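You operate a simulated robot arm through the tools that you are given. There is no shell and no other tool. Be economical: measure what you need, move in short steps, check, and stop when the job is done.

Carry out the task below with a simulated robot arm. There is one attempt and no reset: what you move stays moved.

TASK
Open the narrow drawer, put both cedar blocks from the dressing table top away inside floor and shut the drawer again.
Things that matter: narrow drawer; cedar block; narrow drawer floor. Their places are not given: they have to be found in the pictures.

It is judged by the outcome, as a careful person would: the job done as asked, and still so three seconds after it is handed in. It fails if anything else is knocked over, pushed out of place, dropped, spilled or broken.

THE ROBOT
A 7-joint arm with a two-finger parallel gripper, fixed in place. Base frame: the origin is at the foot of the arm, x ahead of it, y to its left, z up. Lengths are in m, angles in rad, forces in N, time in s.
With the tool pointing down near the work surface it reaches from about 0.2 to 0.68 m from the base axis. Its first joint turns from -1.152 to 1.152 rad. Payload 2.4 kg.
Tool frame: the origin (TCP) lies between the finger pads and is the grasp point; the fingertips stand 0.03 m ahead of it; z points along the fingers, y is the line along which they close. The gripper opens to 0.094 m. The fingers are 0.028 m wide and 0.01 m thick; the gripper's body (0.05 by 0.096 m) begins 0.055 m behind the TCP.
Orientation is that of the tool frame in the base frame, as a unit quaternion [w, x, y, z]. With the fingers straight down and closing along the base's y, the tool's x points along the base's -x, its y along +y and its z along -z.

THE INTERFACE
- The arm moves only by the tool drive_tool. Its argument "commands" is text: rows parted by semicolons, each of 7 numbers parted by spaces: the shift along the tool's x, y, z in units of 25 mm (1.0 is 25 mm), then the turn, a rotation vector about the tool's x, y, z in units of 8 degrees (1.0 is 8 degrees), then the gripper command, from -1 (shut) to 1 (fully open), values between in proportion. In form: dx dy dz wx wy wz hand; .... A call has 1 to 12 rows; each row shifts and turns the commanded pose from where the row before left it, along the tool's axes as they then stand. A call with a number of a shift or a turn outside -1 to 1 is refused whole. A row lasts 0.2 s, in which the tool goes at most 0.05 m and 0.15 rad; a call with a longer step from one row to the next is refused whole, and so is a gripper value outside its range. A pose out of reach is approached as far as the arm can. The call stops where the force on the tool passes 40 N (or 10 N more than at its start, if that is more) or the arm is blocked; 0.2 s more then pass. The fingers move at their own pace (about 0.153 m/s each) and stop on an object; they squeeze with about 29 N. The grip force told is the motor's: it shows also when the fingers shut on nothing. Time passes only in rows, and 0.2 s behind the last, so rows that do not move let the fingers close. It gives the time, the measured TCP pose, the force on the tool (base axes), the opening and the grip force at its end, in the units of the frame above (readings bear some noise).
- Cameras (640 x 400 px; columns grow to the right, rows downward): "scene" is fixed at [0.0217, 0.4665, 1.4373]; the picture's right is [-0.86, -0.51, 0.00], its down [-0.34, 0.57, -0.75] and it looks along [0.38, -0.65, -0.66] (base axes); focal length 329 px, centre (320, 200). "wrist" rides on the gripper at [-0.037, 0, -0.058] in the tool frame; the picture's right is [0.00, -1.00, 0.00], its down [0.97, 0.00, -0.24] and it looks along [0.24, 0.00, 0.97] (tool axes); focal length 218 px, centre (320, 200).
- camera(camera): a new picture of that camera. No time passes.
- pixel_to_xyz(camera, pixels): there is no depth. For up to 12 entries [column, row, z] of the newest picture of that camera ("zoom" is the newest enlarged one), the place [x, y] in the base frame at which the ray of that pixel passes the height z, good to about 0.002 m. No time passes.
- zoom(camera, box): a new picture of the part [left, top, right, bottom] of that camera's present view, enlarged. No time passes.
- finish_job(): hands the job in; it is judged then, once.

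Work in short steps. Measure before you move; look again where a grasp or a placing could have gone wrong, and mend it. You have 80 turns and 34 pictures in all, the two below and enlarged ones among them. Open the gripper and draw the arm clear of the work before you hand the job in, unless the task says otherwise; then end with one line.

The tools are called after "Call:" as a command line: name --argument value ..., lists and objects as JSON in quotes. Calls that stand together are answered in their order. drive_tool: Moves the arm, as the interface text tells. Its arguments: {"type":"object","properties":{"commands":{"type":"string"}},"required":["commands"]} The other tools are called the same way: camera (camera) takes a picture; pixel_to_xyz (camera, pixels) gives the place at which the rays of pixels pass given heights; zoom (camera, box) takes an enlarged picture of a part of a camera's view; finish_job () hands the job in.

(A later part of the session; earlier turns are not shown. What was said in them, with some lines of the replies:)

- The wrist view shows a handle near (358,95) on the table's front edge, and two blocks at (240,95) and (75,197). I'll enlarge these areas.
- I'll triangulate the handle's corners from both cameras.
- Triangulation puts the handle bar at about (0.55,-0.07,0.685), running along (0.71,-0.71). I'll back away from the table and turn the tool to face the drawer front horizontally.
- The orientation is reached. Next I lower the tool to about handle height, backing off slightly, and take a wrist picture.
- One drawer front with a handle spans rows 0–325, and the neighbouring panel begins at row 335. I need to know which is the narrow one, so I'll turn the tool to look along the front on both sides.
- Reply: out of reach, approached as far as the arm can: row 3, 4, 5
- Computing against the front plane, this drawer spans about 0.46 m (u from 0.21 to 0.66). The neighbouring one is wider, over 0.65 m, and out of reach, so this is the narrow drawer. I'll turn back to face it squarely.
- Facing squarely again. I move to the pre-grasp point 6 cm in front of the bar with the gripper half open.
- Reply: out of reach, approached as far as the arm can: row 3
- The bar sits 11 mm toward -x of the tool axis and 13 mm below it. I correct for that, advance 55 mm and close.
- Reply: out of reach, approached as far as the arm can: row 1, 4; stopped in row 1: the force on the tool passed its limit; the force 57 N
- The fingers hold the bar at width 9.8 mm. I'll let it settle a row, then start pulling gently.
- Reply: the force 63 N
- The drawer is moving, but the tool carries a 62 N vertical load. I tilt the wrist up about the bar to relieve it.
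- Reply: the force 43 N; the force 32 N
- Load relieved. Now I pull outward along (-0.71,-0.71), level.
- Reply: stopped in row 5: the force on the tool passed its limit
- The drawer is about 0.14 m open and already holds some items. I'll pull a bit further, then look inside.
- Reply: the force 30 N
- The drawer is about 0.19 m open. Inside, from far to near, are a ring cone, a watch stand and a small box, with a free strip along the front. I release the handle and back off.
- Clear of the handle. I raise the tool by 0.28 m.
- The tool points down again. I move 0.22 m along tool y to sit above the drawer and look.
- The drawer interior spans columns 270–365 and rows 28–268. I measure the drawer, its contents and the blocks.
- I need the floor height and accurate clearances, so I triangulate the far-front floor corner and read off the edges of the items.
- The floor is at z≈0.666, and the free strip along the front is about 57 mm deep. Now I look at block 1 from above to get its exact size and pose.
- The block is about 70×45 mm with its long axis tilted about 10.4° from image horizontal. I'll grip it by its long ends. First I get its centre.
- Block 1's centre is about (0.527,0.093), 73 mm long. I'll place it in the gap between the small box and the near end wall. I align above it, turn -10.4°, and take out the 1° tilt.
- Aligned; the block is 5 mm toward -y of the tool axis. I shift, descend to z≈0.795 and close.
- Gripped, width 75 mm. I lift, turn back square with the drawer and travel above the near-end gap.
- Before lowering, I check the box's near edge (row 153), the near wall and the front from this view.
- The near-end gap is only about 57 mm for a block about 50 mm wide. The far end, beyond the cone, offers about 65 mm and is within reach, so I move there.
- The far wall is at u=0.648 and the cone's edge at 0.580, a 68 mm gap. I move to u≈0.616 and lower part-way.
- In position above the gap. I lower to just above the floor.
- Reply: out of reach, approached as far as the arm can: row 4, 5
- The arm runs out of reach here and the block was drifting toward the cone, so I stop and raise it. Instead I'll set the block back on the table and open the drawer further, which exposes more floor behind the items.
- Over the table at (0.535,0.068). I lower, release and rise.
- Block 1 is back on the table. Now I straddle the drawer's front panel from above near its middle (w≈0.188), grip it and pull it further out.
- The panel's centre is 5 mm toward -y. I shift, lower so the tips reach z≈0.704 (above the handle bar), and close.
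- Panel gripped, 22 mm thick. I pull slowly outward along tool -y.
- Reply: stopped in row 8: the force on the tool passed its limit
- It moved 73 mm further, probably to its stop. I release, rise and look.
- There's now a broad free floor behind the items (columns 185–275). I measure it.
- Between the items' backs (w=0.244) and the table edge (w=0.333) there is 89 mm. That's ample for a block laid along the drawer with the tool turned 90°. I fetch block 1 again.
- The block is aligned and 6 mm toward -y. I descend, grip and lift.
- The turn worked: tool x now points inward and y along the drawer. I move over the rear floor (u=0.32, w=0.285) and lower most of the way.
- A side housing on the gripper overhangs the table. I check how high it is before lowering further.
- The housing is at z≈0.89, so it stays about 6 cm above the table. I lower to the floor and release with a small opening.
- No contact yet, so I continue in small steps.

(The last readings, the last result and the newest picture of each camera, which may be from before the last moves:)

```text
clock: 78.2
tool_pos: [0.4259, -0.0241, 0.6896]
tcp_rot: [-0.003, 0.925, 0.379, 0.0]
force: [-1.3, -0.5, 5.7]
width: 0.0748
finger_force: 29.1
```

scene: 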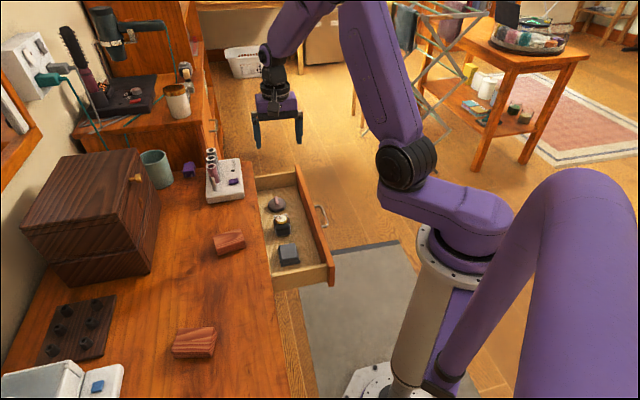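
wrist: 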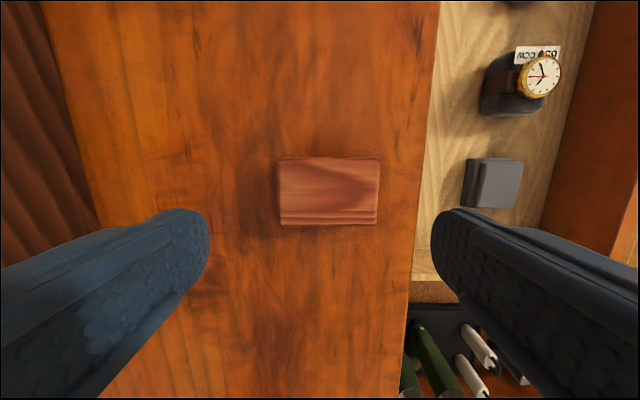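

Contact at 5.7 N. I release and rise.

Call:
drive_tool --commands "0 0 0 0 0 0 0.9;0 0 0 0 0 0 0.9;0 0 -0.6 0 0 0 0.9;0 0 -1 0 0 0 0.9;0 0 -1 0 0 0 0.9;0 0 -1 0 0 0 1;0 0 -1 0 0 0 1;0 0 -1 0 0 0 1;0 0 -1 0 0 0 1;0 0 -1 0 0 0 1;0 0 -1 0 0 0 1;0 0 0 0 0 0 1"

```text
clock: 80.8
tool_pos: [0.4257, -0.0265, 0.9075]
tcp_rot: [-0.003, 0.925, 0.38, -0.001]
force: [0.0, 0.1, 0.2]
width: 0.0942
finger_force: 0.1
```

Block 1 is in. Next is block 2 near (0.41,0.32). I check the dark box's base corners for clearance and move to look at the block.

Call:
pixel_to_xyz --camera "scene" --pixels '[[150, 272, 0.76], [66, 284, 0.76], [195, 340, 0.78], [178, 328, 0.787], [216, 327, 0.787], [105, 345, 0.77]]'

Call:
drive_tool --commands "0.6 -0.9 0 0 0 0 1;0.6 -0.9 0 0 0 0 1;0.6 -0.9 0 0 0 0 1;0.6 -0.9 0 0 0 0 1;0.6 -0.9 0 0 0 0 1;0.6 -0.9 0 0 0 0 1;0.6 -0.9 0 0 0 0 1;0.6 -0.9 0 0 0 0 1;0.6 -0.9 0 0 0 0 1;0.6 -0.9 0 0 0 0 1;0.6 -0.9 0 0 0 0 1;0.5 -0.3 0 0 0 0 1"

Call:
camera --camera "wrist"

```text
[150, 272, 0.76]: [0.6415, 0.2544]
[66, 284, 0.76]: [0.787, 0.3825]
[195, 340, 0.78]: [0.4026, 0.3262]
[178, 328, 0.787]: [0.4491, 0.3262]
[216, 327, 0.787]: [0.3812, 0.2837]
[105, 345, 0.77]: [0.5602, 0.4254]
```

```text
clock: 83.5
tool_pos: [0.3742, 0.2833, 0.9061]
tcp_rot: [-0.004, 0.925, 0.379, 0.0]
force: [-0.2, -0.4, 0.4]
width: 0.0939
finger_force: 0.1
```

```text
4 pictures are left
```

wrist: 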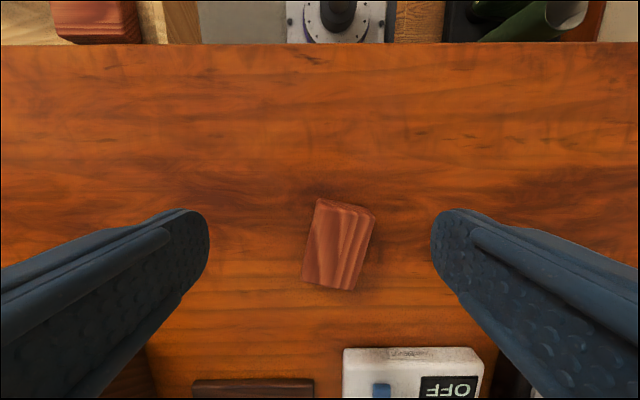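

Block 2's corners are (318,200), (374,213), (353,290) and (303,281). I measure its true pose.

Call:
pixel_to_xyz --camera "wrist" --pixels '[[318, 200, 0.785], [303, 281, 0.785], [374, 213, 0.775], [353, 290, 0.775], [352, 207, 0.787], [333, 288, 0.787]]'

```text
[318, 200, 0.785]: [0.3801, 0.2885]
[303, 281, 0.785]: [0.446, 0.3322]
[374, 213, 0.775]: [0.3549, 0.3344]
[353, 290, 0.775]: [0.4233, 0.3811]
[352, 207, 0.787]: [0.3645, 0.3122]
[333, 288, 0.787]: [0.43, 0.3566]
```

The long axis is at 34° and the centre is about (0.401,0.334). I move over it, turn -79.5°, and lower part-way.

Call:
drive_tool --commands "1 -0.35 0 0 0 -1 1;0.98 -0.55 0 0 0 -1 1;0 0 0 0 0 -1 1;0 0 0 0 0 -1 1;0 0 0 0 0 -1 1;0 0 0 0 0 -1 1;0 0 0 0 0 -1 1;0 0 0 0 0 -1 1;0 0 0 0 0 -1 1;0 0 0 0 0 -0.94 1;0 0 0.9 0 0 0 1;0 0 0.9 0 0 0 1"

Call:
camera --camera "wrist"

```text
clock: 86.0
tool_pos: [0.3893, 0.334, 0.8604]
tcp_rot: [-0.002, 0.468, 0.884, 0.002]
force: [-0.6, -0.7, 0.3]
width: 0.0941
finger_force: 0.1
```

```text
3 pictures are left
```

wrist: 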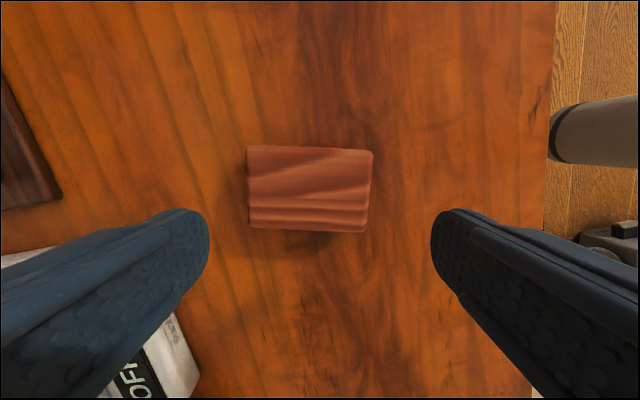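

It needs +2.5° of turn, 7 mm along +y and 8 mm along -x. I correct, descend, grip and lift.

Call:
drive_tool --commands "-0.32 0.28 0 0 0 0.31 1;0 0 0.7 0 0 0 1;0 0 0.7 0 0 0 1;0 0 0.7 0 0 0 1;0 0 0.44 0 0 0 1;0 0 0 0 0 0 1;0 0 0 0 0 0 -1;0 0 0 0 0 0 -1;0 0 0 0 0 0 -1"

```text
clock: 88.0
tool_pos: [0.3981, 0.331, 0.7966]
tcp_rot: [-0.003, 0.487, 0.873, 0.001]
force: [0.2, 0.4, 0.1]
width: 0.0749
finger_force: 28.9
```

Gripped at 75 mm. I lift, then turn +76.6° so the block lies along the drawer.

Call:
drive_tool --commands "0 0 -1 0 0 0 -1;0 0 -1 0 0 0 -1;0 0 -1 0 0 0 -1;0 0 -1 0 0 0 -1;0 0 -0.4 0 0 0 -1;0 0 0 0 0 0 -1"

Call:
drive_tool --commands "0 0 0 0 0 1 -1;0 0 0 0 0 1 -1;0 0 0 0 0 1 -1;0 0 0 0 0 1 -1;0 0 0 0 0 1 -1;0 0 0 0 0 1 -1;0 0 0 0 0 1 -1;0 0 0 0 0 1 -1;0 0 0 0 0 1 -1;0 0 0 0 0 0.58 -1;0 0 0 0 0 0 -1"

```text
clock: 89.5
tool_pos: [0.399, 0.3315, 0.908]
tcp_rot: [-0.004, 0.487, 0.873, 0.001]
force: [-0.4, 0.2, 0.5]
width: 0.0752
finger_force: 29.5
```

```text
clock: 91.8
tool_pos: [0.3999, 0.3312, 0.9082]
tcp_rot: [-0.003, 0.924, 0.382, -0.001]
force: [0.2, -0.3, 0.0]
width: 0.0752
finger_force: 28.8
```

I travel over the table to the rear floor, next to block 1 (u=0.445, w=0.285).

Call:
drive_tool --commands "-0.773 1 0 0 0 0 -1;-0.773 1 0 0 0 0 -1;-0.773 1 0 0 0 0 -1;-0.773 1 0 0 0 0 -1;-0.773 1 0 0 0 0 -1;-0.773 1 0 0 0 0 -1;-0.773 1 0 0 0 0 -1;-0.773 1 0 0 0 0 -1;-0.773 1 0 0 0 0 -1;-0.773 1 0 0 0 0 -1;-0.773 1 0 0 0 0 -1;-0.773 1 0 0 0 0 -1"

Call:
drive_tool --commands "0 1 0 0 0 0 -1;0 1 0 0 0 0 -1;0 1 0 0 0 0 -1;0 0.86 0 0 0 0 -1;0 0 1 0 0 0 -1;0 0 1 0 0 0 -1;0 0 1 0 0 0 -1;0 0 1 0 0 0 -1;0 0 0.9 0 0 0 -1;0 0 0 0 0 0 -1"

```text
clock: 94.5
tool_pos: [0.4486, -0.0473, 0.9058]
tcp_rot: [-0.004, 0.924, 0.383, 0.0]
force: [-0.1, 0.3, -0.5]
width: 0.0749
finger_force: 29.3
```

```text
clock: 96.7
tool_pos: [0.5174, -0.1141, 0.7859]
tcp_rot: [-0.003, 0.924, 0.382, 0.0]
force: [0.5, -0.1, -0.8]
width: 0.0752
finger_force: 29.1
```

In place (u=0.446, w=0.285). I lower to just above the floor, then in small steps.

Call:
drive_tool --commands "0 0 0.7 0 0 0 -1;0 0 0.7 0 0 0 -1;0 0 0.7 0 0 0 -1;0 0 0.7 0 0 0 -1;0 0 0.5 0 0 0 -1;0 0 0.2 0 0 0 -1;0 0 0.1 0 0 0 -1;0 0 0 0 0 0 -1"

```text
clock: 98.5
tool_pos: [0.5166, -0.113, 0.692]
tcp_rot: [-0.002, 0.924, 0.382, 0.001]
force: [-0.5, -0.1, -0.3]
width: 0.0752
finger_force: 29.3
```

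Call:
drive_tool --commands "0 0 0.1 0 0 0 -1;0 0 0.06 0 0 0 -1;0 0 0 0 0 0 -1"

```text
clock: 99.2
tool_pos: [0.5178, -0.1121, 0.689]
tcp_rot: [-0.003, 0.923, 0.384, 0.0]
force: [-4.2, 5.7, 29.5]
width: 0.0751
finger_force: 29.1
```

Firm contact with the floor. I release and rise.

Call:
drive_tool --commands "0 0 -0.08 0 0 0 -1;0 0 0 0 0 0 0.85;0 0 0 0 0 0 0.85;0 0 -0.6 0 0 0 0.85;0 0 -1 0 0 0 0.85;0 0 -1 0 0 0 1;0 0 -1 0 0 0 1;0 0 -1 0 0 0 1;0 0 -1 0 0 0 1;-0.5 0 -1 0 0 0 1;-0.5 0 -1 0 0 0 1;0 0 0 0 0 0 1"

Call:
camera --camera "wrist"

```text
clock: 101.8
tool_pos: [0.5016, -0.134, 0.8796]
tcp_rot: [-0.004, 0.924, 0.383, -0.001]
force: [0.6, 0.8, -0.1]
width: 0.0941
finger_force: 0.2
```

```text
2 pictures are left
```

wrist: 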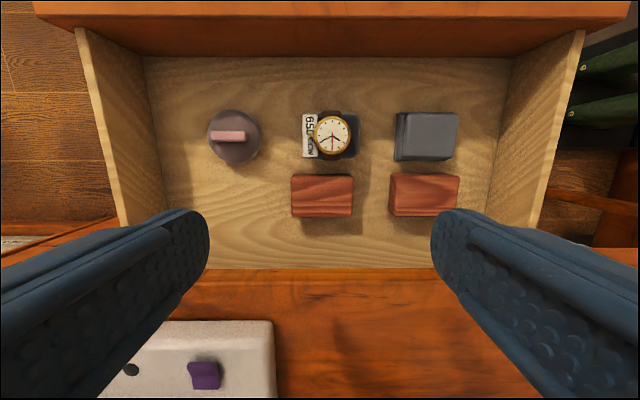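

Both blocks lie flat in the drawer. To shut it, I'll regrip the handle with the same 26°-pitched pose as before and push. First I raise and turn back.

Call:
drive_tool --commands "0 0 -1 0 0 -1 1;0 0 -1 0 0 -1 1;0 0 0 0 0 -1 1;0 0 0 0 0 -1 1;0 0 0 0 0 -1 1;0 0 0 0 0 -1 1;0 0 0 0 0 -1 1;0 0 0 0 0 -1 1;0 0 0 0 0 -1 1;0 0 0 0 0 -1 1;0 0 0 0 0 -1 1;0 0 0 0 0 -0.25 1"

Call:
drive_tool --commands "0.7 -1 0 0 0 0 0;0 -1 0 0 0 0 0;0 -1 0 0 0 0 0;0 -1 0 0 0 0 0;0 -1 0 0 0 0 0;0 -1 0 0 0 0 0;0 -1 0 0 0 0 0;0 -1 0 0 0 0 0;0 -1 0 0 0 0 0;0 -1 0 0 0 0 0;0 -0.6 0 0 0 0 0;0 0 0 0 0 0 0"

Call:
drive_tool --commands "0 0 0 -1 0 0 0;0 0 0 -1 0 0 0;0 0 0 -1 0 0 0;0 0 0 -1 0 0 0;0 0 0 -1 0 0 0;0 0 0 -1 0 0 0;0 0 0 -1 0 0 0;0 0 0 -1 0 0 0;0 0 0 0 0 0 0"

```text
clock: 104.5
tool_pos: [0.4987, -0.1318, 0.9296]
tcp_rot: [-0.002, 0.381, 0.925, 0.002]
force: [0.0, 0.5, 0.3]
width: 0.094
finger_force: 0.2
```

```text
clock: 107.0
tool_pos: [0.3003, -0.3061, 0.9298]
tcp_rot: [-0.003, 0.383, 0.924, 0.001]
force: [0.2, 0.1, 0.1]
width: 0.047
finger_force: 0.1
```

```text
clock: 109.0
tool_pos: [0.2997, -0.307, 0.9292]
tcp_rot: [0.201, 0.325, 0.782, 0.492]
force: [-0.2, -0.3, 0.5]
width: 0.0471
finger_force: 0.0
```

Call:
drive_tool --commands "0 -0.9 0.435 0 0 0 0;0 -0.9 0.435 0 0 0 0;0 -0.9 0.435 0 0 0 0;0 -0.9 0.435 0 0 0 0;0 -0.9 0.435 0 0 0 0;0 -0.9 0.435 0 0 0 0;0 -0.9 0.435 0 0 0 0;0 -0.9 0.435 0 0 0 0;0 -0.31 0.15 0 0 0 0;0 0 0 0 0 0 0"

Call:
camera --camera "wrist"

```text
clock: 111.2
tool_pos: [0.299, -0.3058, 0.72]
tcp_rot: [0.2, 0.326, 0.783, 0.491]
force: [-0.1, -0.1, -0.5]
width: 0.0471
finger_force: 0.1
```

```text
1 pictures are left
```

wrist: 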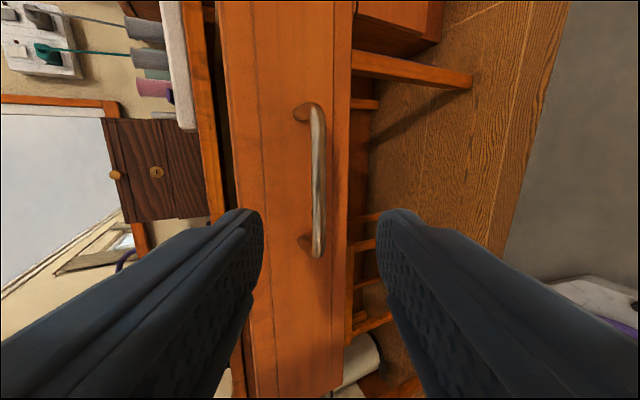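

The bar is centred at column 318, about 85 mm ahead. I shift 10 mm in -x, advance 70 mm and close on it.

Call:
drive_tool --commands "-0.4 0 0.5 0 0 0 0;0 0 0.8 0 0 0 0;0 0 0.8 0 0 0 0;0 0 0.7 0 0 0 0;0 0 0 0 0 0 0;0 0 0 0 0 0 -1;0 0 0 0 0 0 -1;0 0 0 0 0 0 -1"

```text
clock: 113.0
tool_pos: [0.35, -0.2706, 0.6909]
tcp_rot: [0.201, 0.325, 0.783, 0.491]
force: [2.0, 0.4, -4.6]
width: 0.0097
finger_force: 43.3
```

Handle gripped. I push the drawer in gently, level.

Call:
drive_tool --commands "0 0.13 0.27 0 0 0 -1;0 0.2 0.4 0 0 0 -1;0 0.2 0.41 0 0 0 -1;0 0.2 0.41 0 0 0 -1;0 0.2 0.41 0 0 0 -1;0 0.2 0.41 0 0 0 -1;0 0.2 0.41 0 0 0 -1;0 0.2 0.41 0 0 0 -1;0 0.2 0.41 0 0 0 -1;0 0.2 0.41 0 0 0 -1;0 0.2 0.41 0 0 0 -1;0 0.13 0.27 0 0 0 -1"

```text
clock: 115.7
tool_pos: [0.4414, -0.1787, 0.689]
tcp_rot: [0.201, 0.328, 0.783, 0.488]
force: [10.3, -12.6, -25.3]
width: 0.0097
finger_force: 43.5
```

Halfway in. I trim the command 2 mm down and continue.

Call:
drive_tool --commands "0 -0.08 0.04 0 0 0 -1;0 0.13 0.27 0 0 0 -1;0 0.2 0.41 0 0 0 -1;0 0.2 0.41 0 0 0 -1;0 0.2 0.41 0 0 0 -1;0 0.2 0.41 0 0 0 -1;0 0.2 0.41 0 0 0 -1;0 0.2 0.41 0 0 0 -1;0 0.2 0.41 0 0 0 -1;0 0.13 0.27 0 0 0 -1;0 0 0 0 0 0 -1"

```text
clock: 118.0
tool_pos: [0.5092, -0.1109, 0.6902]
tcp_rot: [0.2, 0.325, 0.782, 0.493]
force: [2.1, -2.2, 22.2]
width: 0.0099
finger_force: 43.7
```

Call:
drive_tool --commands "0 0.15 0.25 0 0 0 -1;0 0.14 0.25 0 0 0 -1;0 0.12 0.25 0 0 0 -1;0 0.12 0.25 0 0 0 -1;0 0.12 0.25 0 0 0 -1;0 0.12 0.25 0 0 0 -1;0 0 0 0 0 0 -1"

```text
clock: 119.7
tool_pos: [0.5386, -0.0811, 0.6897]
tcp_rot: [0.2, 0.325, 0.782, 0.492]
force: [6.0, 0.3, 10.2]
width: 0.0096
finger_force: 43.5
```

Call:
drive_tool --commands "0 0.08 0.16 0 0 0 -1;0 0.08 0.16 0 0 0 -1;0 0.08 0.16 0 0 0 -1;0 0.08 0.16 0 0 0 -1;0 0 0 0 0 0 -1;0 0 0 0 0 0 -1"

```text
clock: 120.2
tool_pos: [0.5401, -0.0792, 0.6906]
tcp_rot: [0.203, 0.327, 0.782, 0.491]
force: [-10.4, -1.1, 8.5]
width: 0.0096
finger_force: 43.5
stopped in row 2: the force on the tool passed its limit (the readings are from after the stop); the commanded pose is now the measured one
```

The drawer has met its closed stop. I release and back straight off.

Call:
drive_tool --commands "0 0 0 0 0 0 -0.3;0 0 0 0 0 0 -0.3;0 0 -0.4 0 0 0 -0.3;0 0 -1 0 0 0 -0.3;0 0 -1 0 0 0 -0.3;0 0 -1 0 0 0 -0.3;0 0 -1 0 0 0 -0.3;0 0 -1 0 0 0 0;0 0 -1 0 0 0 0;0 0 0 0 0 0 0.5"

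Call:
drive_tool --commands "0 0.9 -0.435 0 0 0 0.5;0 0.9 -0.435 0 0 0 0.5;0 0.9 -0.435 0 0 0 0.5;0 0.9 -0.435 0 0 0 0.5;0 0.9 -0.435 0 0 0 0.5;0 0.9 -0.435 0 0 0 0.5;0 0 0 0 0 0 1"

Call:
camera --camera "scene"

```text
clock: 122.4
tool_pos: [0.439, -0.1827, 0.7609]
tcp_rot: [0.202, 0.329, 0.781, 0.491]
force: [0.2, 0.2, 0.3]
width: 0.0705
finger_force: 0.1
```

```text
clock: 124.0
tool_pos: [0.4399, -0.1796, 0.9102]
tcp_rot: [0.201, 0.329, 0.782, 0.49]
force: [-0.7, 0.5, 0.6]
width: 0.0941
finger_force: 0.1
```

```text
0 pictures are left
```

scene: 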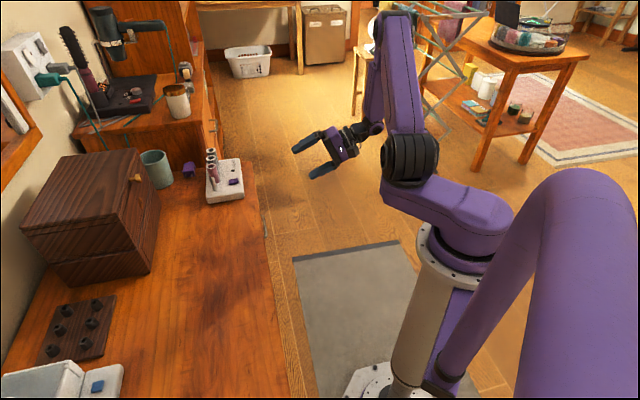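

The picture shows the drawer shut with its handle just peeking past the edge as at the start, the table clear of blocks, everything else in place and the arm clear.

Call:
finish_job

```text
The job is handed in.
```

Both cedar blocks are lying flat on the narrow drawer's floor, the drawer is pushed shut to its stop, and the arm is open and clear of the work.
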